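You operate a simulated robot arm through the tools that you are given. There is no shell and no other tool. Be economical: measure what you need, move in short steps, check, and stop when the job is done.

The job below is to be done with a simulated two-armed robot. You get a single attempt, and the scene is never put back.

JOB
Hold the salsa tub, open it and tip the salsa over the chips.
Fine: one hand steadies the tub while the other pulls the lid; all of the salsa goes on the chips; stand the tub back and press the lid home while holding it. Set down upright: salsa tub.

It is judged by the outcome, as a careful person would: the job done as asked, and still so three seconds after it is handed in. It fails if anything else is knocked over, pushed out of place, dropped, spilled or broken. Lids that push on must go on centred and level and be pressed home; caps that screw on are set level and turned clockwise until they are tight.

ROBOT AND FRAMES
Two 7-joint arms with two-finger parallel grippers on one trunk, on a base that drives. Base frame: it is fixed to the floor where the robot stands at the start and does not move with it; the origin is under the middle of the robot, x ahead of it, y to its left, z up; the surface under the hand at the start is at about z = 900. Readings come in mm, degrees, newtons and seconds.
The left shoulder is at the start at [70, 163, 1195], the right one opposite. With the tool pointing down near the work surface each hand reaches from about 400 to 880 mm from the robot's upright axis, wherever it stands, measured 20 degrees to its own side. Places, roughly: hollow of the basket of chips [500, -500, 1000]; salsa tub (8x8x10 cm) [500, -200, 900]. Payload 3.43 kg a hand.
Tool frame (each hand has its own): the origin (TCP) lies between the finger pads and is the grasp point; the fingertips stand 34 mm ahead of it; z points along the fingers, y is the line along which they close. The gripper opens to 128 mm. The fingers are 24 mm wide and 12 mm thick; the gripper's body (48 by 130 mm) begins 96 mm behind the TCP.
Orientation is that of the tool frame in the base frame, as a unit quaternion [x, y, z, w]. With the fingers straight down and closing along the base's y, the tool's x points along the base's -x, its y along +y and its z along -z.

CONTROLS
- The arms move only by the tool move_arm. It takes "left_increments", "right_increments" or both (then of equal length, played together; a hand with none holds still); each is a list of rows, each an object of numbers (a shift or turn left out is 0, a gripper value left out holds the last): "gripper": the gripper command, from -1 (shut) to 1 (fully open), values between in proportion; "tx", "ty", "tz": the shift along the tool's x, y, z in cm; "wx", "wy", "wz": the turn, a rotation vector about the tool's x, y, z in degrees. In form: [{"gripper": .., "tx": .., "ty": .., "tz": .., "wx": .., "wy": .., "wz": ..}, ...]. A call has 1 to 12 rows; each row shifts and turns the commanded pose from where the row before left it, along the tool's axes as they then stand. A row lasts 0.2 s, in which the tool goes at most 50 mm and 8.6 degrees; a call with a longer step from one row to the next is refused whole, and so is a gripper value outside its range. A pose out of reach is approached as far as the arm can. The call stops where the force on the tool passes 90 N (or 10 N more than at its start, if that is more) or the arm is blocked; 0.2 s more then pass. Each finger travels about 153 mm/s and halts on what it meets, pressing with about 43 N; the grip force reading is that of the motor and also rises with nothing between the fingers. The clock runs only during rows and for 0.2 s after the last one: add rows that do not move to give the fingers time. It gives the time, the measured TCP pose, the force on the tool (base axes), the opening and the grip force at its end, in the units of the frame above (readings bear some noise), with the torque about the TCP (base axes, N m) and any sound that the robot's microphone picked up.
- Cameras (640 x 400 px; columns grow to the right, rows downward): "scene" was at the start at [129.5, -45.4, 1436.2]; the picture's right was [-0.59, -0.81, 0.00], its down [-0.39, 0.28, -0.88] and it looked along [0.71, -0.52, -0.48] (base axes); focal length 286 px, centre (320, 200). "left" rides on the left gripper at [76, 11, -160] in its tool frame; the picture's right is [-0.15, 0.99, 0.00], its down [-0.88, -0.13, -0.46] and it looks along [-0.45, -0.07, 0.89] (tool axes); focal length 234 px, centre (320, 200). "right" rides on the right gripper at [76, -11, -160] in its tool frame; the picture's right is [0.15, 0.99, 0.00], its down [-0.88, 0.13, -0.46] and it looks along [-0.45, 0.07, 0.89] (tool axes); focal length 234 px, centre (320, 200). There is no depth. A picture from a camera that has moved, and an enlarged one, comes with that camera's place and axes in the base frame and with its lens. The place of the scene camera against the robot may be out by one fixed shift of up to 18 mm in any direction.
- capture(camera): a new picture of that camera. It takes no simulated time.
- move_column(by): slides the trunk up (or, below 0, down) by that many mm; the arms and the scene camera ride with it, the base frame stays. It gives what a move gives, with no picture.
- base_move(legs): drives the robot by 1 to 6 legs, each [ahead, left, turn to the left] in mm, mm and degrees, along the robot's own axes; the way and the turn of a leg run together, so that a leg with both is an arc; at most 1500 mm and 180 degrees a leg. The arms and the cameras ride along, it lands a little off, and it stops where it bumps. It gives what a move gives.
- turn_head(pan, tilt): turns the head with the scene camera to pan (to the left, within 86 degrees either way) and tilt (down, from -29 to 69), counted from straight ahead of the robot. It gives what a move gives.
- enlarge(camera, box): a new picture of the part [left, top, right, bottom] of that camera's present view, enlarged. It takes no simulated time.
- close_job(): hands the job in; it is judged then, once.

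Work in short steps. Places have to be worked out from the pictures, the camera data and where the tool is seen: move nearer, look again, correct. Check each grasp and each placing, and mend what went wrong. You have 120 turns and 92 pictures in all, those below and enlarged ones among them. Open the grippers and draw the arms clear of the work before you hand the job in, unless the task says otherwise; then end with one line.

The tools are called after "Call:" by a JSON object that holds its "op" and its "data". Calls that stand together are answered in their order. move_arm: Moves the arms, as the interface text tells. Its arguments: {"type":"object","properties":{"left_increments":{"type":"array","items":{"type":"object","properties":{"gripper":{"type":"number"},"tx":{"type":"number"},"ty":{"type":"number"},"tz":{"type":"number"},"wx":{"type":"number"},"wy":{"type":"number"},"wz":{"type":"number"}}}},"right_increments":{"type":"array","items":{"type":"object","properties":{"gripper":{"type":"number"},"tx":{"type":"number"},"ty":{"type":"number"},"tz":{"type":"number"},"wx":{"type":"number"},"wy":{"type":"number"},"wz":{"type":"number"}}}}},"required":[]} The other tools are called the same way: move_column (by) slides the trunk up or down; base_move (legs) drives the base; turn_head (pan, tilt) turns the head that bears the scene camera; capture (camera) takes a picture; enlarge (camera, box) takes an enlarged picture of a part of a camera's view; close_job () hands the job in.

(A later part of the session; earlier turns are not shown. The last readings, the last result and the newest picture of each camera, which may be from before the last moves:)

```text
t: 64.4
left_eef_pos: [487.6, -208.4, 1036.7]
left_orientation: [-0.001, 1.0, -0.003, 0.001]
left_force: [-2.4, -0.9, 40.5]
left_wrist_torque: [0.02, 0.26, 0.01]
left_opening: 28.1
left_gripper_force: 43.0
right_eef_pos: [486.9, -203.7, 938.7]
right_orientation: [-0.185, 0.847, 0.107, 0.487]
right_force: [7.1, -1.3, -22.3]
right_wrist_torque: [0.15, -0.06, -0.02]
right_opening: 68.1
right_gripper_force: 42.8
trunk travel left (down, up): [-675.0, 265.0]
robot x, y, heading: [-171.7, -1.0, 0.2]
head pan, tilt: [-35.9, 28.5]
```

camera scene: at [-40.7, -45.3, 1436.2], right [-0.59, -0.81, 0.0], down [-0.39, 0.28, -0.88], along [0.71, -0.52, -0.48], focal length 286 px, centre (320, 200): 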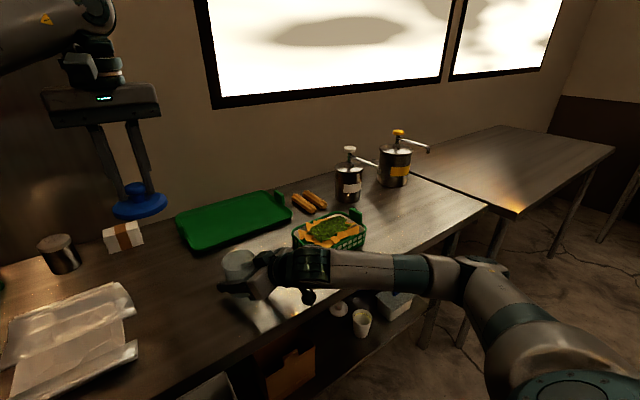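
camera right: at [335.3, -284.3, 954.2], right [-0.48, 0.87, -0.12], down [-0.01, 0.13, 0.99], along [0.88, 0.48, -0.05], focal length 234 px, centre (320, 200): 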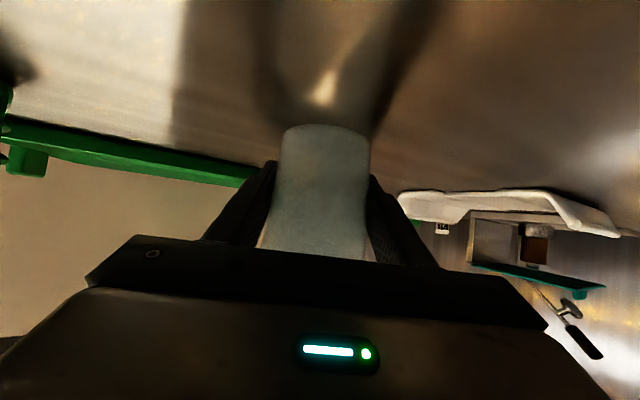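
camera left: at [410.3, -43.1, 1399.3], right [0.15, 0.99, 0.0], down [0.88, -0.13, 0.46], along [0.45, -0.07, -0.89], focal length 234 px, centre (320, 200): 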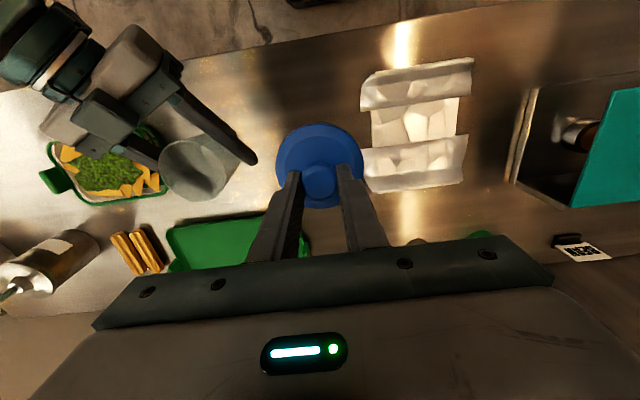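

At 40 N down, I open the fingers now, rise clear, and shut them for a centred press on the knob top.

Call:
{"op": "move_arm", "data": {"left_increments": [{"gripper": -0.3}, {"gripper": -0.1}, {"tz": -0.8}, {"tz": -2.5}, {"tz": -3.5}, {"gripper": -1}, {"gripper": -1}, {}]}}

Call:
{"op": "enlarge", "data": {"camera": "left", "box": [220, 70, 420, 195]}}

```text
t: 66.2
left_eef_pos: [487.2, -208.2, 1100.6]
left_orientation: [-0.001, 1.0, -0.002, 0.001]
left_force: [-0.1, 0.3, 0.9]
left_wrist_torque: [0.0, 0.02, 0.01]
left_opening: 0.2
left_gripper_force: 33.4
right_eef_pos: [489.2, -202.7, 940.7]
right_orientation: [-0.185, 0.847, 0.108, 0.486]
right_force: [0.0, -0.7, 0.4]
right_wrist_torque: [0.01, 0.02, 0.02]
right_opening: 68.0
right_gripper_force: 43.2
trunk travel left (down, up): [-675.0, 265.0]
robot x, y, heading: [-168.4, 3.8, 0.2]
head pan, tilt: [-35.9, 28.5]
heard: snap
```

```text
3.20 times, centred on (320, 132) of left
camera zoom: at [412.2, -196.7, 1262.3], right [0.14, 0.99, 0.0], down [0.88, -0.13, 0.46], along [0.45, -0.07, -0.89], focal length 749 px, centre (320, 416)
```

zoom: 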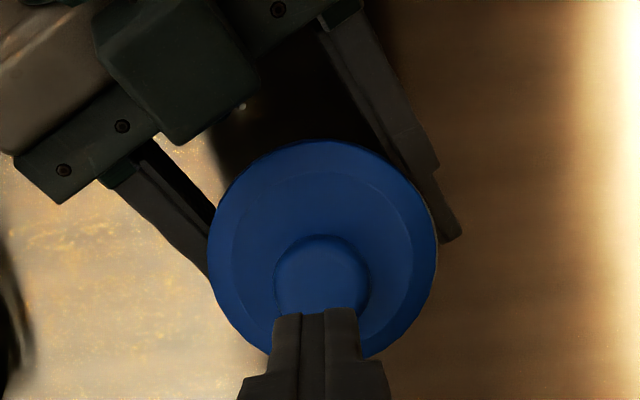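

Snap on release again. Either way, the ungripped knob-top press earlier left the lid latched (the tug proved it), so I repeat that press and won't grip the knob again.

Call:
{"op": "move_arm", "data": {"left_increments": [{"tx": 0.1, "tz": 1.5}, {"tz": 1.2}, {"tz": 0.5}, {"tz": 0.2}, {"tz": 0.2}, {"tz": 0.2}]}}

```text
t: 67.6
left_eef_pos: [487.3, -208.4, 1066.4]
left_orientation: [-0.002, 1.0, -0.002, 0.002]
left_force: [-1.3, 0.1, 18.2]
left_wrist_torque: [-0.02, 0.1, -0.08]
left_opening: 0.0
left_gripper_force: 32.9
right_eef_pos: [488.3, -201.7, 939.4]
right_orientation: [-0.184, 0.847, 0.106, 0.487]
right_force: [5.8, 1.1, -5.7]
right_wrist_torque: [0.32, -0.03, -0.04]
right_opening: 68.0
right_gripper_force: 42.8
trunk travel left (down, up): [-675.0, 265.0]
robot x, y, heading: [-167.5, -2.0, 0.1]
head pan, tilt: [-35.9, 28.5]
```

Contact is at the same height as before (1066). I keep pressing to about 85–90 N.

Call:
{"op": "move_arm", "data": {"left_increments": [{"tz": 0.2}, {"tz": 0.2}, {"tz": 0.2}, {"tz": 0.15}, {"tz": 0.15}, {"tz": 0.15}, {"tz": 0.15}, {"tz": 0.15}, {}]}}

```text
t: 69.2
left_eef_pos: [485.1, -208.9, 1065.6]
left_orientation: [0.0, 1.0, -0.005, 0.008]
left_force: [-3.0, 2.4, 22.0]
left_wrist_torque: [0.09, 0.25, -0.1]
left_opening: 0.0
left_gripper_force: 33.3
right_eef_pos: [486.4, -202.2, 942.3]
right_orientation: [-0.184, 0.846, 0.107, 0.489]
right_force: [-1.7, -0.5, 8.1]
right_wrist_torque: [0.24, 0.34, 0.11]
right_opening: 68.7
right_gripper_force: 43.0
trunk travel left (down, up): [-675.0, 265.0]
robot x, y, heading: [-170.2, -0.4, -0.1]
head pan, tilt: [-35.9, 28.5]
stopped in row 7 (left hand): the force on the tool passed its limit at 93 N (the readings are from after the stop); the commanded pose is now the measured one
```

Pressed to 93 N with no movement, so it is home. I lift the left hand away gently and move it clear, and ease the right hand's preload.

Call:
{"op": "move_arm", "data": {"left_increments": [{"tz": -0.3}, {"tz": -0.5}, {"tz": -2}, {"tz": -4}, {"tz": -3, "ty": 3}, {"tz": -2, "ty": 4}, {"ty": 4}, {"ty": 4}], "right_increments": [{}, {}, {"tx": -0.17, "tz": -0.1}, {"tx": -0.09, "tz": -0.05}, {}, {}, {}, {}]}}

Call:
{"op": "enlarge", "data": {"camera": "scene", "box": [200, 215, 300, 290]}}

```text
t: 71.0
left_eef_pos: [487.1, -56.3, 1179.3]
left_orientation: [0.0, 1.0, -0.005, 0.006]
left_force: [-0.1, -0.1, 0.7]
left_wrist_torque: [-0.02, 0.02, 0.0]
left_opening: 0.0
left_gripper_force: 32.9
right_eef_pos: [488.2, -202.8, 941.7]
right_orientation: [-0.184, 0.849, 0.105, 0.485]
right_force: [0.0, -0.7, 7.2]
right_wrist_torque: [-0.01, -0.11, -0.05]
right_opening: 68.2
right_gripper_force: 43.7
trunk travel left (down, up): [-675.0, 265.0]
robot x, y, heading: [-174.5, -0.9, -0.0]
head pan, tilt: [-35.9, 28.5]
```

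```text
5.33 times, centred on (250, 252) of scene
camera zoom: at [-41.5, -43.4, 1436.3], right [-0.59, -0.81, 0.0], down [-0.39, 0.28, -0.88], along [0.71, -0.52, -0.48], focal length 1526 px, centre (693, -80)
```

zoom: 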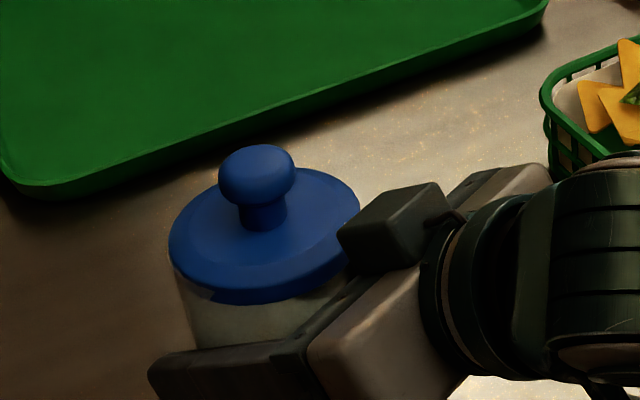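

There's something odd at the lid's left lower edge. I zoom right in on it.

Call:
{"op": "enlarge", "data": {"camera": "scene", "box": [215, 235, 271, 277]}}

Call:
{"op": "capture", "data": {"camera": "left"}}

```text
9.52 times, centred on (243, 256) of scene
camera zoom: at [-41.5, -43.4, 1436.3], right [-0.59, -0.81, 0.0], down [-0.39, 0.28, -0.88], along [0.71, -0.52, -0.48], focal length 2725 px, centre (1053, -333)
```

zoom: 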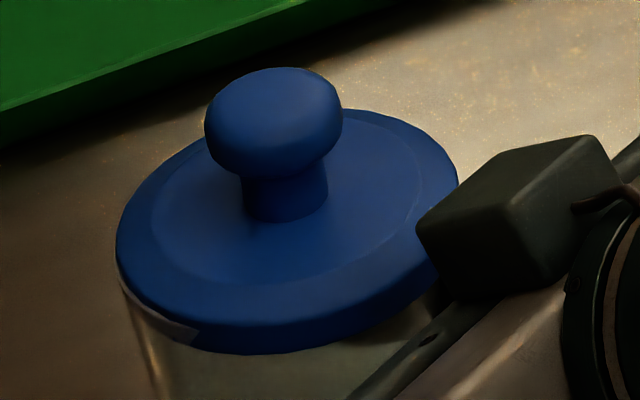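

```text
24 pictures are left
camera left: at [408.3, -43.6, 1339.1], right [0.14, 0.99, -0.01], down [0.88, -0.12, 0.47], along [0.46, -0.08, -0.88], focal length 234 px, centre (320, 200)
```

left: 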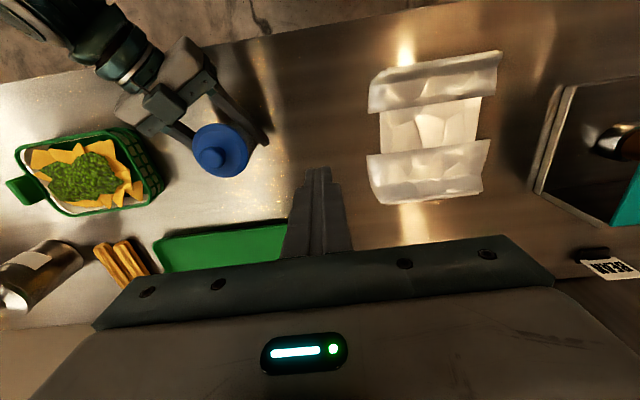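

The zoom shows the tub rim poking out past the skirt on the near-left side: the lid sits ~3 mm off centre, pushed toward +x during pressing. It must be re-centred. I straighten the left hand, open it, and return above the knob.

Call:
{"op": "move_arm", "data": {"left_increments": [{"wy": 0.7, "wx": -0.57, "gripper": 0.1}, {"ty": -3, "tz": 1.5}, {"ty": -3, "tz": 1.6}, {"ty": -3, "tz": 1.6}, {"ty": -3, "tz": 1.6}, {"ty": -3.1, "tz": 1.6}, {}]}}

Call:
{"op": "enlarge", "data": {"camera": "left", "box": [220, 70, 420, 195]}}

```text
t: 72.5
left_eef_pos: [486.3, -206.7, 1098.8]
left_orientation: [-0.001, 1.0, 0.0, 0.0]
left_force: [0.9, 0.8, 1.6]
left_wrist_torque: [0.0, 0.01, -0.02]
left_opening: 70.1
left_gripper_force: 0.1
right_eef_pos: [488.6, -203.5, 941.8]
right_orientation: [-0.184, 0.848, 0.105, 0.485]
right_force: [-1.5, -1.1, 4.9]
right_wrist_torque: [-0.02, -0.08, -0.04]
right_opening: 68.5
right_gripper_force: 43.3
trunk travel left (down, up): [-675.0, 265.0]
robot x, y, heading: [-170.6, -0.1, 0.2]
head pan, tilt: [-35.9, 28.5]
```

```text
3.20 times, centred on (320, 132) of left
camera zoom: at [411.3, -196.4, 1260.4], right [0.14, 0.99, 0.0], down [0.88, -0.13, 0.46], along [0.45, -0.07, -0.89], focal length 749 px, centre (320, 416)
```

zoom: 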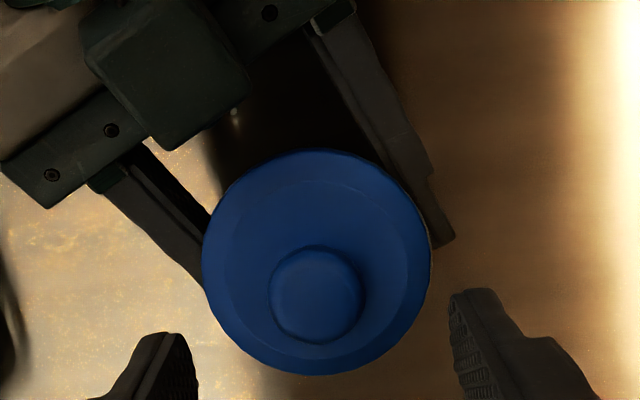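

The lid has moved ~5 mm in +x relative to the right hand. I centre on the knob (+3, -1.3 mm), grip it, and lift the lid to see the tub rim.

Call:
{"op": "move_arm", "data": {"left_increments": [{"tx": -0.3, "ty": -0.13, "tz": 2.0}, {"tz": 2.0}, {"tz": 1.7}, {"gripper": -0.3}, {"gripper": -0.45}, {"gripper": -0.52}, {"gripper": -0.6}, {"gripper": -1}, {"gripper": -1}]}}

Call:
{"op": "move_arm", "data": {"left_increments": [{"tz": -0.5}, {"tz": -1.5}, {"tz": -3}, {"tz": -2}, {}]}}

Call:
{"op": "enlarge", "data": {"camera": "scene", "box": [200, 205, 300, 280]}}

```text
t: 74.5
left_eef_pos: [490.2, -208.9, 1041.4]
left_orientation: [0.0, 1.0, 0.001, 0.0]
left_force: [-1.4, 2.3, -1.1]
left_wrist_torque: [0.04, 0.03, -0.02]
left_opening: 28.3
left_gripper_force: 43.5
right_eef_pos: [489.3, -204.3, 942.5]
right_orientation: [-0.184, 0.848, 0.106, 0.486]
right_force: [0.3, -2.6, 3.0]
right_wrist_torque: [0.26, 0.0, 0.03]
right_opening: 68.1
right_gripper_force: 42.5
trunk travel left (down, up): [-675.0, 265.0]
robot x, y, heading: [-172.0, 0.7, 0.1]
head pan, tilt: [-35.9, 28.5]
```

```text
t: 75.8
left_eef_pos: [489.1, -210.5, 1111.4]
left_orientation: [-0.001, 1.0, 0.001, -0.001]
left_force: [-0.1, 0.0, 0.6]
left_wrist_torque: [-0.04, 0.01, -0.02]
left_opening: 28.3
left_gripper_force: 42.9
right_eef_pos: [489.0, -203.2, 941.4]
right_orientation: [-0.183, 0.848, 0.106, 0.486]
right_force: [-1.0, -0.2, 3.2]
right_wrist_torque: [-0.02, -0.01, 0.02]
right_opening: 68.3
right_gripper_force: 42.9
trunk travel left (down, up): [-675.0, 265.0]
robot x, y, heading: [-165.2, 1.4, 0.0]
head pan, tilt: [-35.9, 28.5]
heard: snap
```

```text
5.33 times, centred on (250, 242) of scene
camera zoom: at [-41.1, -45.5, 1436.2], right [-0.59, -0.81, 0.0], down [-0.39, 0.28, -0.88], along [0.71, -0.52, -0.48], focal length 1526 px, centre (693, -27)
```

zoom: 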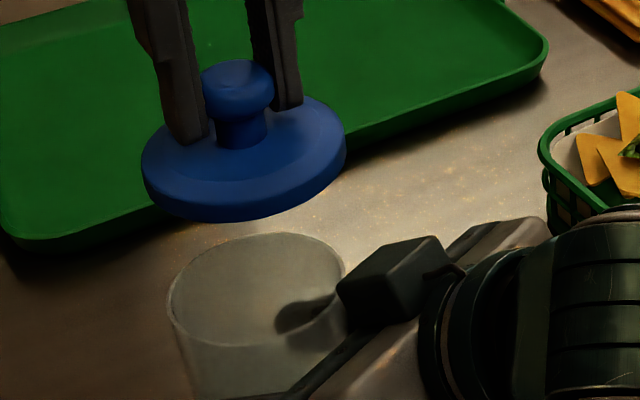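

Snap again on lifting: the lid had latched, but off-centre. I shift the left hand aside (+60, +60) so its camera sees the open rim nearly from above.

Call:
{"op": "move_arm", "data": {"left_increments": [{"tx": -2, "ty": 2}, {"tx": -2, "ty": 2}, {"tx": -2, "ty": 2}, {}]}}

Call:
{"op": "enlarge", "data": {"camera": "left", "box": [180, 20, 380, 200]}}

```text
t: 76.8
left_eef_pos: [543.4, -141.8, 1109.2]
left_orientation: [-0.001, 1.0, 0.001, 0.0]
left_force: [-0.4, 0.6, 0.1]
left_wrist_torque: [0.03, 0.0, 0.04]
left_opening: 28.5
left_gripper_force: 42.9
left hand out of reach, approached as far as the arm can: row 3
right_eef_pos: [488.3, -203.9, 942.4]
right_orientation: [-0.184, 0.848, 0.107, 0.485]
right_force: [0.6, 1.0, 2.1]
right_wrist_torque: [0.04, -0.06, 0.02]
right_opening: 68.5
right_gripper_force: 43.0
trunk travel left (down, up): [-675.0, 265.0]
robot x, y, heading: [-171.4, -0.5, -0.1]
head pan, tilt: [-35.9, 28.5]
```

```text
2.22 times, centred on (280, 110) of left
camera zoom: at [468.4, -131.9, 1271.6], right [0.14, 0.99, 0.0], down [0.88, -0.13, 0.46], along [0.45, -0.06, -0.89], focal length 520 px, centre (409, 400)
```

zoom: 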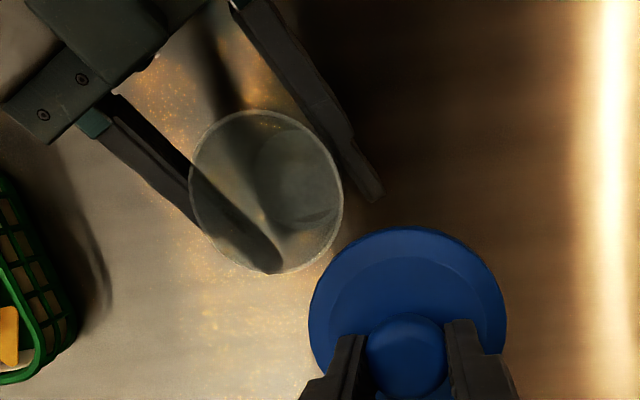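

Now the rim is clearly visible: its centre works out to about (484,-204.4), so the lid had been (+6,-4.5) mm off. I move the lid to that line at hover height.

Call:
{"op": "move_arm", "data": {"left_increments": [{"tx": 2.01, "ty": -2.05}, {"tx": 2.01, "ty": -2.05}, {"tx": 2.01, "ty": -2.05}, {}, {}]}}

Call:
{"op": "move_arm", "data": {"left_increments": [{"tz": 2.0}, {"tz": 1.8}, {}]}}

Call:
{"op": "enlarge", "data": {"camera": "scene", "box": [200, 215, 300, 290]}}

```text
t: 78.0
left_eef_pos: [484.1, -203.7, 1110.5]
left_orientation: [-0.001, 1.0, 0.0, 0.001]
left_force: [-0.3, 0.4, -0.9]
left_wrist_torque: [0.01, 0.02, -0.02]
left_opening: 28.3
left_gripper_force: 43.0
right_eef_pos: [488.2, -204.0, 941.9]
right_orientation: [-0.184, 0.848, 0.106, 0.485]
right_force: [0.2, 0.9, 2.6]
right_wrist_torque: [0.08, -0.07, 0.01]
right_opening: 68.2
right_gripper_force: 42.8
trunk travel left (down, up): [-675.0, 265.0]
robot x, y, heading: [-168.9, -0.3, 0.1]
head pan, tilt: [-35.9, 28.5]
```

```text
t: 78.8
left_eef_pos: [484.5, -203.8, 1071.9]
left_orientation: [-0.001, 1.0, 0.001, -0.001]
left_force: [-0.1, -0.1, -0.5]
left_wrist_torque: [0.02, -0.03, -0.02]
left_opening: 28.4
left_gripper_force: 43.4
right_eef_pos: [488.4, -203.7, 941.8]
right_orientation: [-0.183, 0.849, 0.106, 0.485]
right_force: [0.6, 0.2, 2.2]
right_wrist_torque: [0.04, 0.0, 0.02]
right_opening: 68.3
right_gripper_force: 43.3
trunk travel left (down, up): [-675.0, 265.0]
robot x, y, heading: [-172.4, -1.7, -0.2]
head pan, tilt: [-35.9, 28.5]
```

```text
5.33 times, centred on (250, 252) of scene
camera zoom: at [-40.8, -45.6, 1436.2], right [-0.59, -0.81, 0.0], down [-0.39, 0.28, -0.88], along [0.71, -0.52, -0.48], focal length 1526 px, centre (693, -80)
```

zoom: 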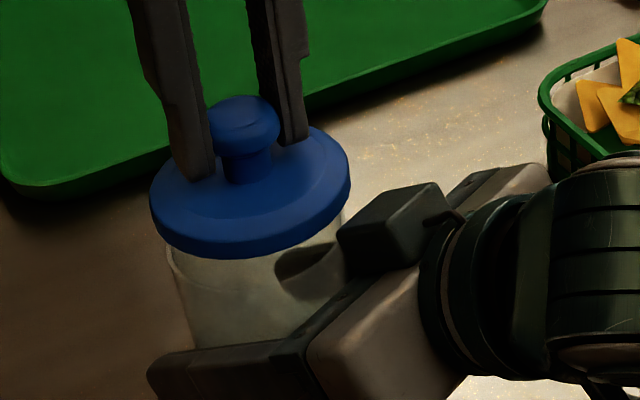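

Left-right alignment in the scene view is within ~0.5 mm. I lower to contact and press moderately, to about 40 N only, to avoid the drag that pushed it off centre before.

Call:
{"op": "move_arm", "data": {"left_increments": [{"tz": 1.5}, {"tz": 0.8}, {"tz": 0.4}, {"tz": 0.2}, {"tz": 0.2}]}}

Call:
{"op": "enlarge", "data": {"camera": "scene", "box": [215, 235, 271, 277]}}

```text
t: 80.0
left_eef_pos: [483.5, -203.8, 1042.0]
left_orientation: [0.0, 1.0, 0.001, -0.001]
left_force: [-0.5, -0.1, 3.9]
left_wrist_torque: [-0.06, -0.02, -0.01]
left_opening: 28.3
left_gripper_force: 42.9
right_eef_pos: [489.4, -204.9, 942.1]
right_orientation: [-0.182, 0.849, 0.105, 0.485]
right_force: [2.9, 0.2, -0.9]
right_wrist_torque: [0.1, -0.02, 0.01]
right_opening: 68.2
right_gripper_force: 43.5
trunk travel left (down, up): [-675.0, 265.0]
robot x, y, heading: [-168.3, -1.6, 0.2]
head pan, tilt: [-35.9, 28.5]
```

```text
9.52 times, centred on (243, 256) of scene
camera zoom: at [-40.9, -45.4, 1436.3], right [-0.59, -0.81, 0.0], down [-0.39, 0.28, -0.88], along [0.71, -0.52, -0.48], focal length 2725 px, centre (1053, -333)
```

zoom: 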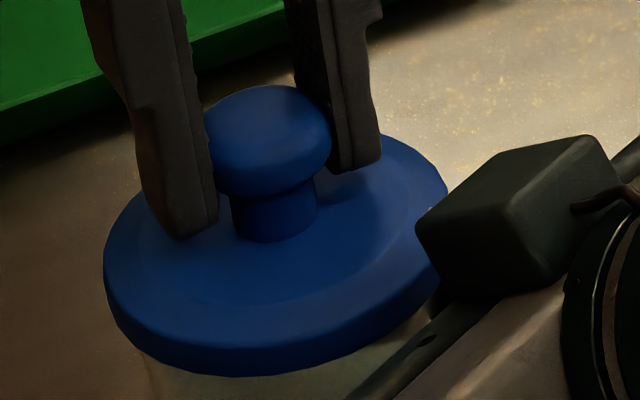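

Now the skirt covers the rim evenly and the lid sits clearly lower and more level. I press in small steps.

Call:
{"op": "move_arm", "data": {"left_increments": [{"tz": 0.15}, {"tz": 0.15}, {"tz": 0.15}, {}]}}

Call:
{"op": "enlarge", "data": {"camera": "scene", "box": [215, 235, 271, 277]}}

```text
t: 81.0
left_eef_pos: [483.3, -204.1, 1038.2]
left_orientation: [-0.001, 1.0, 0.0, 0.001]
left_force: [-2.3, -1.2, 30.6]
left_wrist_torque: [-0.06, 0.08, 0.03]
left_opening: 28.4
left_gripper_force: 42.8
right_eef_pos: [487.7, -202.9, 942.2]
right_orientation: [-0.184, 0.849, 0.106, 0.484]
right_force: [5.6, -0.6, -12.3]
right_wrist_torque: [-0.09, -0.29, -0.01]
right_opening: 68.0
right_gripper_force: 43.2
trunk travel left (down, up): [-675.0, 265.0]
robot x, y, heading: [-167.7, 0.1, 0.2]
head pan, tilt: [-35.9, 28.5]
```

```text
9.52 times, centred on (243, 256) of scene
camera zoom: at [-42.1, -45.1, 1436.4], right [-0.59, -0.81, 0.0], down [-0.39, 0.28, -0.88], along [0.71, -0.52, -0.48], focal length 2725 px, centre (1053, -333)
```

zoom: 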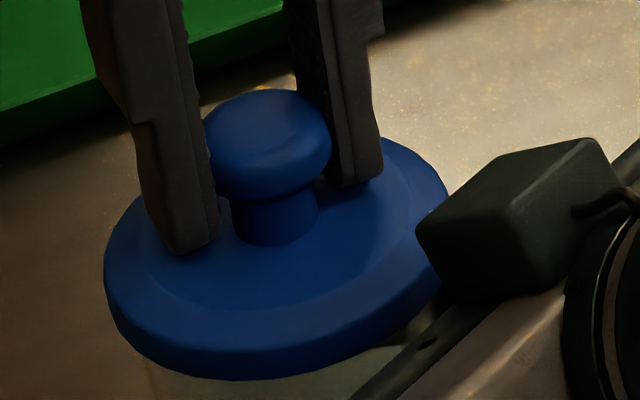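

Lid went down about 1 mm and stays centred at 31 N. I press a little more, up to about 50–60 N.

Call:
{"op": "move_arm", "data": {"left_increments": [{"tz": 0.15}, {"tz": 0.15}, {"tz": 0.15}, {"tz": 0.1}, {}]}}

Call:
{"op": "enlarge", "data": {"camera": "scene", "box": [215, 235, 271, 277]}}

```text
t: 82.2
left_eef_pos: [482.4, -203.2, 1036.2]
left_orientation: [-0.001, 1.0, 0.0, 0.002]
left_force: [-5.2, -2.0, 49.4]
left_wrist_torque: [-0.18, 0.46, 0.04]
left_opening: 28.3
left_gripper_force: 43.0
right_eef_pos: [487.1, -203.8, 941.7]
right_orientation: [-0.183, 0.849, 0.105, 0.485]
right_force: [8.7, 1.8, -27.0]
right_wrist_torque: [0.12, -0.29, 0.0]
right_opening: 68.2
right_gripper_force: 43.7
trunk travel left (down, up): [-675.0, 265.0]
robot x, y, heading: [-173.2, 0.8, 0.3]
head pan, tilt: [-35.9, 28.5]
```

```text
9.52 times, centred on (243, 256) of scene
camera zoom: at [-43.1, -44.8, 1436.5], right [-0.59, -0.81, 0.0], down [-0.39, 0.28, -0.88], along [0.71, -0.52, -0.48], focal length 2725 px, centre (1053, -333)
```

zoom: 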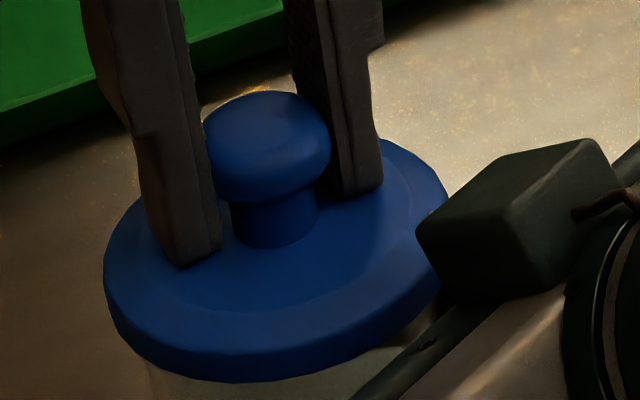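

49 N and the lid is fully down and centred. I unload to about 10 N before opening so nothing jumps.

Call:
{"op": "move_arm", "data": {"left_increments": [{"tz": -0.15}, {"tz": -0.15}, {"tz": -0.1}, {}]}}

```text
t: 83.2
left_eef_pos: [482.9, -203.3, 1035.6]
left_orientation: [-0.002, 1.0, 0.001, 0.001]
left_force: [1.4, -1.4, 26.1]
left_wrist_torque: [-0.15, -0.25, -0.06]
left_opening: 28.4
left_gripper_force: 43.1
right_eef_pos: [487.0, -203.8, 942.6]
right_orientation: [-0.184, 0.848, 0.107, 0.485]
right_force: [-2.8, 1.1, -20.7]
right_wrist_torque: [0.09, 0.05, 0.07]
right_opening: 67.9
right_gripper_force: 42.7
trunk travel left (down, up): [-675.0, 265.0]
robot x, y, heading: [-170.5, -0.8, -0.3]
head pan, tilt: [-35.9, 28.5]
```

Still 26 N down. I back off another 2 mm, then open the fingers gently and stay put.

Call:
{"op": "move_arm", "data": {"left_increments": [{"tz": -0.1}, {"tz": -0.1}, {"gripper": -0.5}, {"gripper": -0.4}, {"gripper": -0.2}, {"gripper": -0.1}, {}]}}

Call:
{"op": "enlarge", "data": {"camera": "scene", "box": [215, 235, 271, 277]}}

```text
t: 84.8
left_eef_pos: [484.8, -204.2, 1036.2]
left_orientation: [-0.001, 1.0, 0.001, -0.001]
left_force: [-0.2, 0.8, 2.3]
left_wrist_torque: [0.0, 0.07, 0.04]
left_opening: 57.1
left_gripper_force: 0.1
right_eef_pos: [490.2, -203.4, 942.7]
right_orientation: [-0.184, 0.847, 0.107, 0.487]
right_force: [0.9, -0.7, -2.1]
right_wrist_torque: [0.02, 0.03, -0.01]
right_opening: 68.3
right_gripper_force: 42.8
trunk travel left (down, up): [-675.0, 265.0]
robot x, y, heading: [-169.9, 1.6, -0.2]
head pan, tilt: [-35.9, 28.5]
```

```text
9.52 times, centred on (243, 256) of scene
camera zoom: at [-40.5, -45.7, 1436.2], right [-0.59, -0.81, 0.0], down [-0.39, 0.28, -0.88], along [0.71, -0.52, -0.48], focal length 2725 px, centre (1053, -333)
```

zoom: 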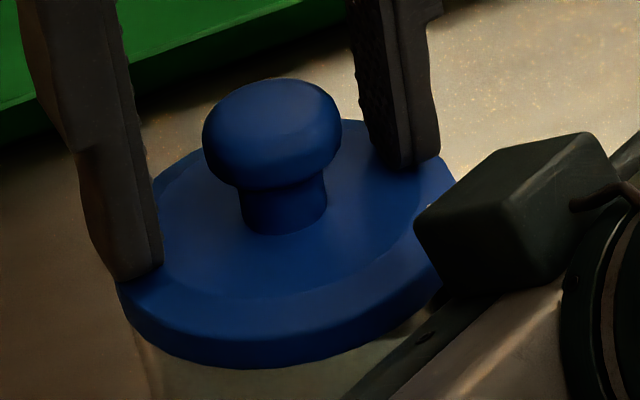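

On release the lid sprang up a few mm and shifted, so it was not really latched there. I raise the left hand and look at lid and tub from above.

Call:
{"op": "move_arm", "data": {"left_increments": [{"tz": -2}, {"tz": -4}, {}]}}

Call:
{"op": "enlarge", "data": {"camera": "left", "box": [220, 70, 420, 195]}}

Call:
{"op": "enlarge", "data": {"camera": "scene", "box": [205, 230, 285, 310]}}

```text
t: 85.5
left_eef_pos: [484.3, -203.7, 1097.0]
left_orientation: [-0.001, 1.0, 0.001, 0.0]
left_force: [-0.3, -0.4, 0.0]
left_wrist_torque: [-0.04, 0.01, 0.03]
left_opening: 57.5
left_gripper_force: 0.1
right_eef_pos: [489.3, -203.7, 942.4]
right_orientation: [-0.184, 0.848, 0.107, 0.486]
right_force: [0.2, 0.2, 2.0]
right_wrist_torque: [-0.04, -0.07, -0.01]
right_opening: 68.0
right_gripper_force: 43.1
trunk travel left (down, up): [-675.0, 265.0]
robot x, y, heading: [-169.5, -3.5, 0.1]
head pan, tilt: [-35.9, 28.5]
```

```text
3.20 times, centred on (320, 132) of left
camera zoom: at [408.3, -192.9, 1258.8], right [0.14, 0.99, 0.0], down [0.88, -0.13, 0.45], along [0.45, -0.06, -0.89], focal length 749 px, centre (320, 416)
```

zoom: 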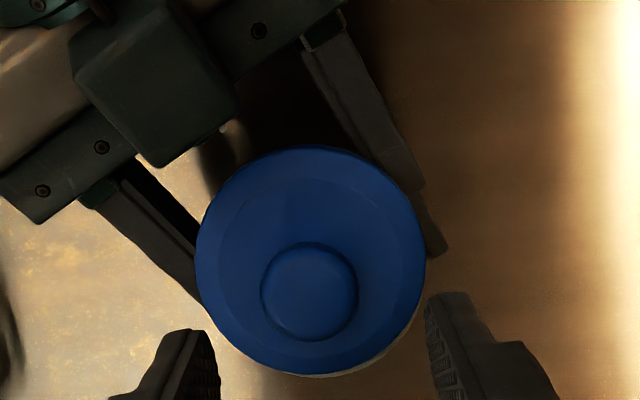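

```text
5.00 times, centred on (245, 270) of scene
camera zoom: at [-40.3, -45.4, 1436.2], right [-0.59, -0.81, 0.0], down [-0.39, 0.28, -0.88], along [0.71, -0.52, -0.48], focal length 1431 px, centre (695, -150)
```

zoom: 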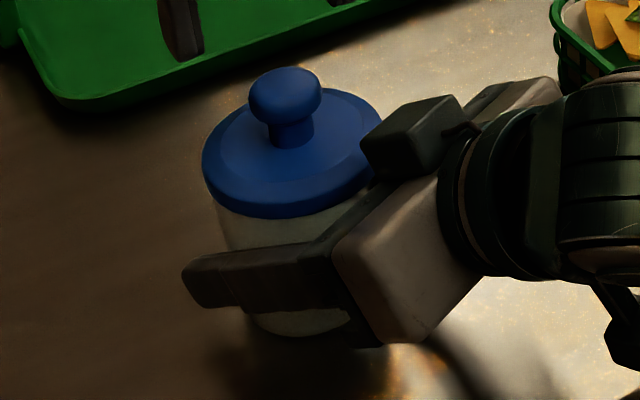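

Combining the views again with the rim at z≈983–985, the tub centre comes out nearer (487,-207), so my last target was ~4 mm off. The lid sprang toward it by itself and now sits within ~1.5 mm. I regrip the knob where it is and nudge it +1 mm in x and y.

Call:
{"op": "move_arm", "data": {"left_increments": [{"tx": -0.19, "ty": -0.41, "tz": 2.0}, {"tz": 2.0}, {"tz": 1.4}, {"gripper": -0.3}, {"gripper": -0.45}, {"gripper": -0.52}, {"gripper": -0.6}, {"gripper": -1}, {"gripper": -1}]}}

Call:
{"op": "move_arm", "data": {"left_increments": [{"tz": -0.2}, {"tz": -0.2, "tx": -0.1, "ty": 0.12}, {}]}}

```text
t: 87.5
left_eef_pos: [485.6, -206.9, 1043.7]
left_orientation: [-0.001, 1.0, 0.001, 0.0]
left_force: [0.1, -0.6, 0.3]
left_wrist_torque: [-0.02, 0.03, -0.01]
left_opening: 28.1
left_gripper_force: 43.0
right_eef_pos: [488.4, -203.3, 942.6]
right_orientation: [-0.183, 0.848, 0.106, 0.486]
right_force: [1.5, 0.5, 2.6]
right_wrist_torque: [-0.06, -0.12, 0.02]
right_opening: 68.2
right_gripper_force: 42.8
trunk travel left (down, up): [-675.0, 265.0]
robot x, y, heading: [-168.6, 3.2, -0.0]
head pan, tilt: [-35.9, 28.5]
```

```text
t: 88.3
left_eef_pos: [486.4, -205.2, 1048.5]
left_orientation: [-0.001, 1.0, 0.001, 0.0]
left_force: [0.7, -0.6, -0.8]
left_wrist_torque: [0.0, 0.01, 0.01]
left_opening: 28.5
left_gripper_force: 43.1
right_eef_pos: [488.1, -202.8, 941.7]
right_orientation: [-0.183, 0.848, 0.106, 0.486]
right_force: [0.4, 0.0, 3.4]
right_wrist_torque: [-0.01, -0.12, 0.01]
right_opening: 68.0
right_gripper_force: 43.2
trunk travel left (down, up): [-675.0, 265.0]
robot x, y, heading: [-169.2, -1.2, 0.0]
head pan, tilt: [-35.9, 28.5]
```

No snap, so the lid was loose; it's now held at about (486.6,-206.2). I lower and press in steps, watching for engagement.

Call:
{"op": "move_arm", "data": {"left_increments": [{"tz": 0.3}, {"tz": 0.15}, {"tz": 0.15}, {"tz": 0.15}, {"tz": 0.15}, {}]}}

Call:
{"op": "enlarge", "data": {"camera": "scene", "box": [215, 235, 271, 277]}}

```text
t: 89.8
left_eef_pos: [485.6, -207.5, 1039.0]
left_orientation: [-0.002, 1.0, 0.0, 0.002]
left_force: [-1.8, 2.7, 31.4]
left_wrist_torque: [0.02, 0.14, -0.02]
left_opening: 28.5
left_gripper_force: 43.3
right_eef_pos: [487.0, -203.7, 942.4]
right_orientation: [-0.184, 0.849, 0.106, 0.485]
right_force: [7.3, -2.5, -10.7]
right_wrist_torque: [0.22, -0.25, 0.05]
right_opening: 68.4
right_gripper_force: 43.5
trunk travel left (down, up): [-675.0, 265.0]
robot x, y, heading: [-170.5, 3.9, 0.1]
head pan, tilt: [-35.9, 28.5]
```

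```text
9.52 times, centred on (243, 256) of scene
camera zoom: at [-42.3, -44.8, 1436.4], right [-0.59, -0.81, 0.0], down [-0.39, 0.28, -0.88], along [0.71, -0.52, -0.48], focal length 2725 px, centre (1053, -333)
```

zoom: 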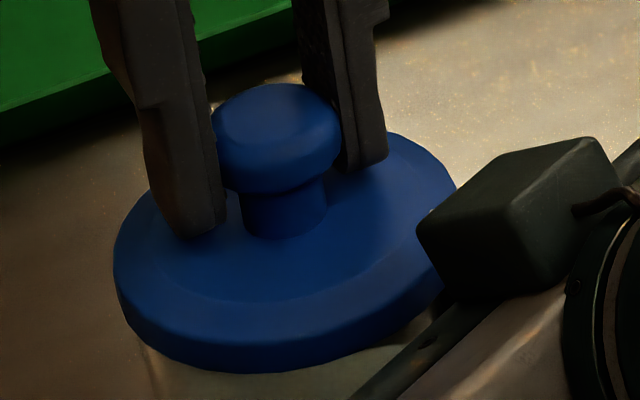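

The lid looks centred with the skirt over the rim. I open the fingers while still pressing at ~30 N, letting the lid settle as it did when it snapped before.

Call:
{"op": "move_arm", "data": {"left_increments": [{"gripper": -0.3}, {"gripper": -0.1}, {}, {"tz": -0.8}, {"tz": -2.5}, {"tz": -3}, {}]}}

Call:
{"op": "enlarge", "data": {"camera": "scene", "box": [215, 235, 271, 277]}}

Call:
{"op": "enlarge", "data": {"camera": "left", "box": [220, 70, 420, 195]}}

```text
t: 91.3
left_eef_pos: [487.4, -208.5, 1100.9]
left_orientation: [-0.001, 1.0, 0.001, -0.001]
left_force: [0.8, 0.0, 0.6]
left_wrist_torque: [0.01, 0.04, 0.03]
left_opening: 57.6
left_gripper_force: 0.1
right_eef_pos: [489.1, -203.5, 941.1]
right_orientation: [-0.184, 0.848, 0.106, 0.485]
right_force: [0.9, -0.3, 0.0]
right_wrist_torque: [-0.03, -0.04, -0.02]
right_opening: 68.2
right_gripper_force: 43.3
trunk travel left (down, up): [-675.0, 265.0]
robot x, y, heading: [-168.0, 1.0, 0.1]
head pan, tilt: [-35.9, 28.5]
```

```text
9.52 times, centred on (243, 256) of scene
camera zoom: at [-40.4, -45.4, 1436.2], right [-0.59, -0.81, 0.0], down [-0.39, 0.28, -0.88], along [0.71, -0.52, -0.48], focal length 2725 px, centre (1053, -333)
```

zoom: 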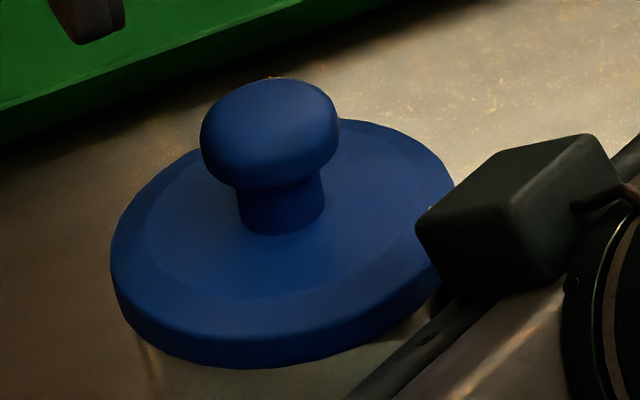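

```text
3.20 times, centred on (320, 132) of left
camera zoom: at [412.0, -196.2, 1262.5], right [0.14, 0.99, 0.0], down [0.88, -0.13, 0.45], along [0.45, -0.06, -0.89], focal length 749 px, centre (320, 416)
```

zoom: 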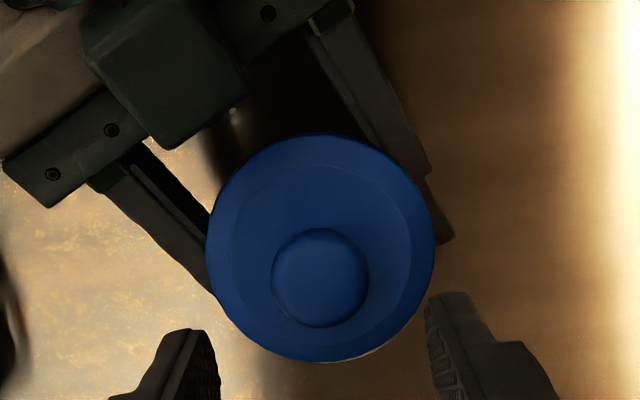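

Lid height now matches the original seated picture within a millimetre and covers the rim, with at most ~1–2 mm offset toward -x. I press the knob top with closed fingers, moderately, and listen.

Call:
{"op": "move_arm", "data": {"left_increments": [{"gripper": -1, "tx": 0.2}, {"gripper": -1}, {"gripper": -1, "tz": 1.5}, {"tz": 1.3}, {"tz": 0.4}, {"tz": 0.2}, {"tz": 0.2}, {"tz": 0.2}]}}

```text
t: 93.2
left_eef_pos: [484.4, -206.9, 1066.3]
left_orientation: [-0.002, 1.0, 0.0, 0.001]
left_force: [-1.0, -0.8, 18.7]
left_wrist_torque: [-0.03, 0.06, 0.0]
left_opening: 0.1
left_gripper_force: 33.8
right_eef_pos: [486.9, -203.6, 942.9]
right_orientation: [-0.183, 0.848, 0.106, 0.485]
right_force: [5.1, 0.2, -5.6]
right_wrist_torque: [0.01, -0.13, -0.03]
right_opening: 67.8
right_gripper_force: 43.2
trunk travel left (down, up): [-675.0, 265.0]
robot x, y, heading: [-170.9, -1.6, 0.0]
head pan, tilt: [-35.9, 28.5]
```

Contact at 1066, 19 N. I press on in small steps to around 60 N.

Call:
{"op": "move_arm", "data": {"left_increments": [{"tz": 0.15}, {"tz": 0.15}, {"tz": 0.15}, {"tz": 0.15}, {}]}}

```text
t: 94.3
left_eef_pos: [483.3, -206.7, 1065.0]
left_orientation: [-0.001, 1.0, -0.001, 0.005]
left_force: [-9.3, 1.7, 68.6]
left_wrist_torque: [0.06, 0.54, -0.07]
left_opening: 0.0
left_gripper_force: 32.9
right_eef_pos: [485.5, -203.8, 942.2]
right_orientation: [-0.183, 0.849, 0.105, 0.485]
right_force: [17.7, -2.9, -26.3]
right_wrist_torque: [0.25, 0.31, 0.15]
right_opening: 68.3
right_gripper_force: 43.5
trunk travel left (down, up): [-675.0, 265.0]
robot x, y, heading: [-167.3, -1.3, -0.2]
head pan, tilt: [-35.9, 28.5]
```

69 N, no sound. I unload slowly and look at how the lid sits.

Call:
{"op": "move_arm", "data": {"left_increments": [{"tz": -0.2}, {"tz": -0.2}, {"tz": -0.3}, {"tz": -0.5}, {"tz": -2}, {}]}}

Call:
{"op": "enlarge", "data": {"camera": "scene", "box": [215, 235, 271, 277]}}

```text
t: 95.8
left_eef_pos: [486.2, -206.9, 1087.7]
left_orientation: [-0.001, 1.0, 0.001, -0.001]
left_force: [-0.2, -0.4, -0.4]
left_wrist_torque: [-0.03, 0.01, -0.02]
left_opening: 0.2
left_gripper_force: 32.5
right_eef_pos: [489.8, -203.6, 942.3]
right_orientation: [-0.184, 0.847, 0.107, 0.487]
right_force: [-0.4, -1.2, 2.5]
right_wrist_torque: [-0.04, 0.12, 0.01]
right_opening: 67.9
right_gripper_force: 43.4
trunk travel left (down, up): [-675.0, 265.0]
robot x, y, heading: [-172.6, 0.7, -0.1]
head pan, tilt: [-35.9, 28.5]
```

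```text
9.52 times, centred on (243, 256) of scene
camera zoom: at [-40.0, -45.6, 1436.1], right [-0.59, -0.81, 0.0], down [-0.39, 0.28, -0.88], along [0.71, -0.52, -0.48], focal length 2725 px, centre (1053, -333)
```

zoom: 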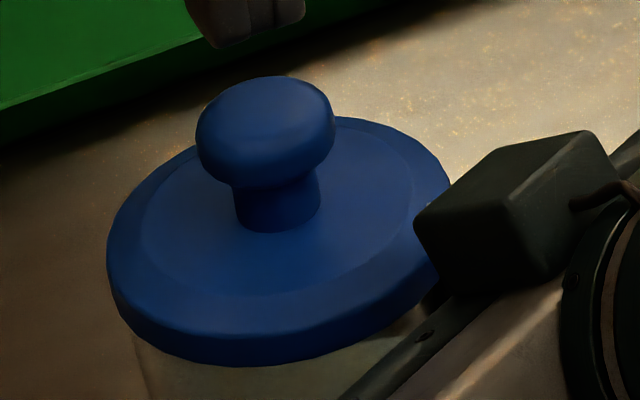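

The lid looks level and well seated. To test for latching without pulling, I'll push the knob very lightly sideways with the closed fingers: a loose lid would slide, a latched one resists.

Call:
{"op": "move_arm", "data": {"left_increments": [{"ty": 1.6}, {"ty": 1.6}, {"tz": 2.0}, {"tz": 2.0}, {}]}}

Call:
{"op": "move_arm", "data": {"left_increments": [{"ty": -0.2}, {"ty": -0.1}, {"ty": -0.1}, {"ty": -0.1}, {}]}}

```text
t: 97.0
left_eef_pos: [485.1, -174.0, 1049.4]
left_orientation: [-0.001, 1.0, 0.001, 0.0]
left_force: [0.1, -0.2, 0.5]
left_wrist_torque: [-0.01, -0.01, -0.06]
left_opening: 0.1
left_gripper_force: 32.8
right_eef_pos: [487.5, -203.6, 942.9]
right_orientation: [-0.184, 0.848, 0.106, 0.486]
right_force: [1.0, 1.3, 6.5]
right_wrist_torque: [0.06, 0.04, -0.01]
right_opening: 68.1
right_gripper_force: 43.0
trunk travel left (down, up): [-675.0, 265.0]
robot x, y, heading: [-170.5, 3.0, 0.1]
head pan, tilt: [-35.9, 28.5]
```

```text
t: 98.2
left_eef_pos: [484.8, -178.9, 1048.9]
left_orientation: [-0.001, 1.0, 0.001, 0.0]
left_force: [-0.6, -0.4, 0.0]
left_wrist_torque: [-0.02, 0.0, 0.0]
left_opening: 0.0
left_gripper_force: 33.0
right_eef_pos: [488.7, -203.3, 943.1]
right_orientation: [-0.184, 0.847, 0.106, 0.487]
right_force: [1.7, 0.6, 9.2]
right_wrist_torque: [0.0, -0.03, 0.04]
right_opening: 68.0
right_gripper_force: 43.4
trunk travel left (down, up): [-675.0, 265.0]
robot x, y, heading: [-172.1, 1.3, -0.2]
head pan, tilt: [-35.9, 28.5]
```

No contact yet; I continue in 1 mm steps.

Call:
{"op": "move_arm", "data": {"left_increments": [{"ty": -0.1}, {"ty": -0.1}, {"ty": -0.1}, {}]}}

Call:
{"op": "move_arm", "data": {"left_increments": [{"ty": -0.1}, {"ty": -0.1}, {}]}}

```text
t: 99.2
left_eef_pos: [484.2, -182.9, 1049.8]
left_orientation: [-0.001, 1.0, 0.0, 0.0]
left_force: [0.1, -1.1, -0.4]
left_wrist_torque: [0.03, 0.03, 0.02]
left_opening: 0.1
left_gripper_force: 33.0
right_eef_pos: [487.8, -202.8, 942.7]
right_orientation: [-0.185, 0.848, 0.107, 0.485]
right_force: [1.9, -0.4, 10.6]
right_wrist_torque: [0.01, 0.04, 0.0]
right_opening: 68.2
right_gripper_force: 42.8
trunk travel left (down, up): [-675.0, 265.0]
robot x, y, heading: [-170.6, -0.2, 0.2]
head pan, tilt: [-35.9, 28.5]
```

```text
t: 100.0
left_eef_pos: [484.7, -184.0, 1050.2]
left_orientation: [-0.001, 1.0, 0.0, -0.001]
left_force: [0.2, 0.4, 0.4]
left_wrist_torque: [-0.04, 0.01, -0.02]
left_opening: 0.1
left_gripper_force: 33.5
right_eef_pos: [488.5, -203.7, 942.6]
right_orientation: [-0.184, 0.848, 0.106, 0.486]
right_force: [0.9, -0.4, 8.9]
right_wrist_torque: [-0.03, 0.11, 0.0]
right_opening: 68.2
right_gripper_force: 43.0
trunk travel left (down, up): [-675.0, 265.0]
robot x, y, heading: [-170.8, -2.2, -0.1]
head pan, tilt: [-35.9, 28.5]
```

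Still no contact; three more millimetres.

Call:
{"op": "move_arm", "data": {"left_increments": [{"ty": -0.1}, {"ty": -0.1}, {}]}}

Call:
{"op": "enlarge", "data": {"camera": "scene", "box": [215, 235, 271, 277]}}

```text
t: 100.8
left_eef_pos: [484.7, -186.6, 1050.2]
left_orientation: [-0.001, 1.0, 0.001, 0.0]
left_force: [-0.2, -0.3, -0.3]
left_wrist_torque: [0.01, 0.03, -0.02]
left_opening: 0.0
left_gripper_force: 32.9
right_eef_pos: [487.5, -204.6, 942.8]
right_orientation: [-0.184, 0.848, 0.106, 0.486]
right_force: [0.0, -0.7, 8.4]
right_wrist_torque: [-0.06, 0.11, 0.0]
right_opening: 68.1
right_gripper_force: 42.8
trunk travel left (down, up): [-675.0, 265.0]
robot x, y, heading: [-172.2, 0.7, 0.0]
head pan, tilt: [-35.9, 28.5]
```

```text
9.52 times, centred on (243, 256) of scene
camera zoom: at [-41.7, -45.3, 1436.3], right [-0.59, -0.81, 0.0], down [-0.39, 0.28, -0.88], along [0.71, -0.52, -0.48], focal length 2725 px, centre (1053, -333)
```

zoom: 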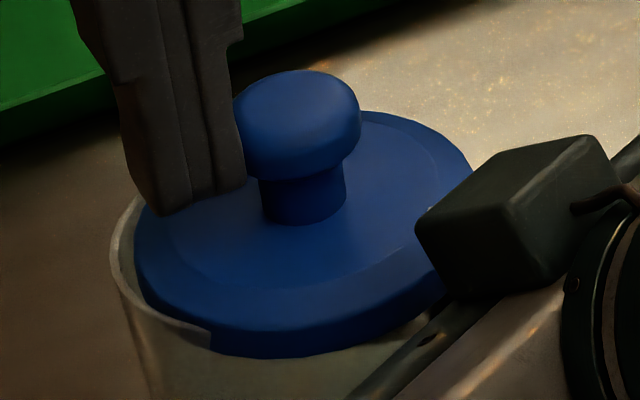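

The poke slid the lid with no resistance, so it was loose: the 69 N press didn't latch it, while the earlier 92 N ones did. I'll re-centre by gently closing on the knob at y≈-207, since a loose lid slides to centre, then open, rise, and press harder on the knob top.

Call:
{"op": "move_arm", "data": {"left_increments": [{"ty": 0.4, "tz": -0.5}, {"tz": -3.5}, {"ty": -2.4, "gripper": 0.1}, {}, {"tz": 2.5}, {"tz": 2.1}, {"gripper": -0.2}, {"gripper": -0.4}, {"gripper": -0.5}, {"gripper": -0.56}, {"gripper": -0.6}, {}]}}

Call:
{"op": "move_arm", "data": {"left_increments": [{"gripper": -0.5}, {"gripper": -0.4}, {"gripper": -0.1}, {"tz": -2.5}, {"tz": -3}, {}]}}

Call:
{"op": "enlarge", "data": {"camera": "scene", "box": [215, 235, 271, 277]}}

```text
t: 103.3
left_eef_pos: [485.0, -204.5, 1043.7]
left_orientation: [-0.001, 1.0, 0.001, 0.0]
left_force: [-0.4, -0.3, 0.2]
left_wrist_torque: [0.02, -0.01, 0.02]
left_opening: 28.3
left_gripper_force: 42.9
right_eef_pos: [488.5, -202.1, 943.3]
right_orientation: [-0.185, 0.848, 0.107, 0.485]
right_force: [-0.4, 0.9, 7.0]
right_wrist_torque: [0.0, 0.15, -0.04]
right_opening: 68.1
right_gripper_force: 42.9
trunk travel left (down, up): [-675.0, 265.0]
robot x, y, heading: [-170.9, -0.8, -0.2]
head pan, tilt: [-35.9, 28.5]
```

```text
t: 104.8
left_eef_pos: [485.3, -206.9, 1098.2]
left_orientation: [-0.001, 1.0, 0.001, 0.0]
left_force: [0.4, 0.6, -0.6]
left_wrist_torque: [-0.02, 0.01, 0.0]
left_opening: 57.7
left_gripper_force: 0.1
right_eef_pos: [488.6, -203.3, 941.7]
right_orientation: [-0.182, 0.848, 0.104, 0.486]
right_force: [-1.7, -0.3, 5.5]
right_wrist_torque: [-0.07, 0.11, 0.0]
right_opening: 68.4
right_gripper_force: 43.2
trunk travel left (down, up): [-675.0, 265.0]
robot x, y, heading: [-170.2, -0.2, -0.2]
head pan, tilt: [-35.9, 28.5]
```

```text
9.52 times, centred on (243, 256) of scene
camera zoom: at [-41.4, -45.5, 1436.3], right [-0.59, -0.81, 0.0], down [-0.39, 0.28, -0.88], along [0.71, -0.52, -0.48], focal length 2725 px, centre (1053, -333)
```

zoom: 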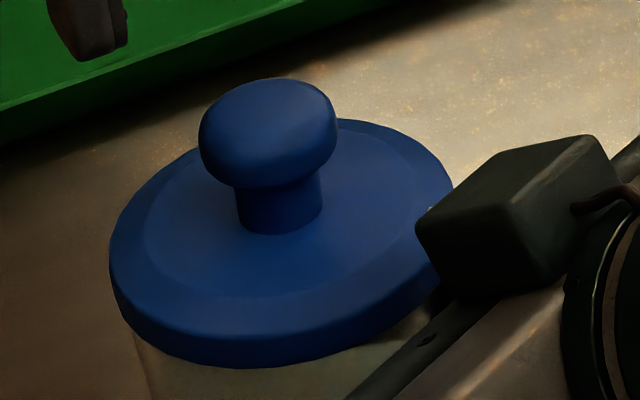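

The lid is back over the rim; readings suggest it still needs to go about 2 mm toward +x. I check from the left camera for rim showing on the far side.

Call:
{"op": "enlarge", "data": {"camera": "left", "box": [272, 108, 368, 188]}}

```text
5.00 times, centred on (320, 148) of left
camera zoom: at [408.9, -195.5, 1259.8], right [0.14, 0.99, 0.0], down [0.88, -0.13, 0.45], along [0.45, -0.07, -0.89], focal length 1171 px, centre (320, 460)
```

zoom: 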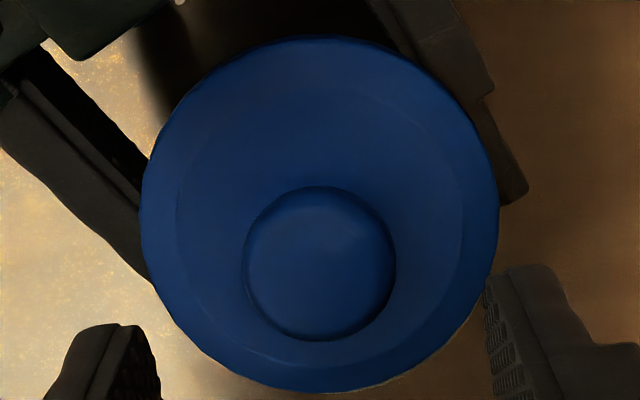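

A thin sliver of rim shows only at far-right, and the scene view agrees: the lid needs ~1 mm in +x and +y. I grip, lift 3 mm, shift, set down, and release gently.

Call:
{"op": "move_arm", "data": {"left_increments": [{"tz": 2.5}, {"tz": 2.9}, {"gripper": -0.2}, {"gripper": -0.4}, {"gripper": -0.5}, {"gripper": -0.6}, {"gripper": -1}, {"gripper": -1}, {"tz": -0.3}, {"tx": -0.1, "ty": 0.06}, {"tz": 0.3}, {}]}}

Call:
{"op": "move_arm", "data": {"left_increments": [{"gripper": -0.5}, {"gripper": -0.4}, {"gripper": -0.1}, {"tz": -2.5}, {"tz": -1.9, "gripper": -1}, {"gripper": -1}, {}]}}

```text
t: 107.3
left_eef_pos: [486.3, -205.9, 1044.5]
left_orientation: [-0.001, 1.0, 0.002, 0.0]
left_force: [-0.2, 0.6, -0.1]
left_wrist_torque: [0.02, -0.05, 0.02]
left_opening: 28.2
left_gripper_force: 43.3
right_eef_pos: [488.4, -203.4, 942.2]
right_orientation: [-0.184, 0.848, 0.106, 0.486]
right_force: [0.5, -0.9, 3.7]
right_wrist_torque: [-0.06, 0.05, -0.04]
right_opening: 67.9
right_gripper_force: 43.2
trunk travel left (down, up): [-675.0, 265.0]
robot x, y, heading: [-173.2, -2.7, -0.1]
head pan, tilt: [-35.9, 28.5]
```

```text
t: 109.0
left_eef_pos: [485.7, -204.9, 1089.9]
left_orientation: [-0.001, 1.0, 0.001, 0.0]
left_force: [0.0, 0.3, 0.4]
left_wrist_torque: [-0.01, 0.02, 0.0]
left_opening: 0.0
left_gripper_force: 32.9
right_eef_pos: [488.6, -203.2, 942.9]
right_orientation: [-0.184, 0.848, 0.106, 0.485]
right_force: [-1.4, 0.6, 2.2]
right_wrist_torque: [-0.04, 0.07, 0.02]
right_opening: 67.9
right_gripper_force: 42.9
trunk travel left (down, up): [-675.0, 265.0]
robot x, y, heading: [-169.2, 0.2, -0.2]
head pan, tilt: [-35.9, 28.5]
```

Now the knob-top press: down to contact, then on toward 90 N.

Call:
{"op": "move_arm", "data": {"left_increments": [{"tz": 1.5}, {"tz": 0.8}, {"tz": 0.2}, {"tz": 0.2}, {"tz": 0.2}, {"tz": 0.15}, {"tz": 0.15}, {"tz": 0.15}, {}]}}

Call:
{"op": "move_arm", "data": {"left_increments": [{"tz": 0.1}, {"tz": 0.1}, {"tz": 0.1}, {"tz": 0.1}, {"tz": 0.1}, {"tz": 0.1}, {}]}}

```text
t: 111.0
left_eef_pos: [483.8, -204.9, 1063.9]
left_orientation: [-0.002, 1.0, -0.001, 0.006]
left_force: [-9.0, 5.7, 79.2]
left_wrist_torque: [0.2, 0.55, -0.04]
left_opening: 0.2
left_gripper_force: 33.4
right_eef_pos: [484.7, -203.6, 943.6]
right_orientation: [-0.184, 0.848, 0.105, 0.486]
right_force: [16.3, -7.7, -27.9]
right_wrist_torque: [0.42, 0.42, 0.08]
right_opening: 68.4
right_gripper_force: 42.9
trunk travel left (down, up): [-675.0, 265.0]
robot x, y, heading: [-167.3, 2.1, -0.2]
head pan, tilt: [-35.9, 28.5]
```

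```text
t: 111.7
left_eef_pos: [486.1, -205.1, 1066.2]
left_orientation: [-0.002, 1.0, -0.002, 0.009]
left_force: [-3.3, 3.2, 22.5]
left_wrist_torque: [0.1, 0.29, -0.02]
left_opening: 0.0
left_gripper_force: 33.5
right_eef_pos: [485.8, -205.0, 944.0]
right_orientation: [-0.183, 0.848, 0.105, 0.486]
right_force: [-2.7, -1.0, 8.7]
right_wrist_torque: [0.07, 0.44, 0.04]
right_opening: 68.2
right_gripper_force: 43.2
trunk travel left (down, up): [-675.0, 265.0]
robot x, y, heading: [-175.4, -0.8, 0.1]
head pan, tilt: [-35.9, 28.5]
heard: snap
stopped in row 3 (left hand): the force on the tool passed its limit at 96 N (the readings are from after the stop); the commanded pose is now the measured one
```

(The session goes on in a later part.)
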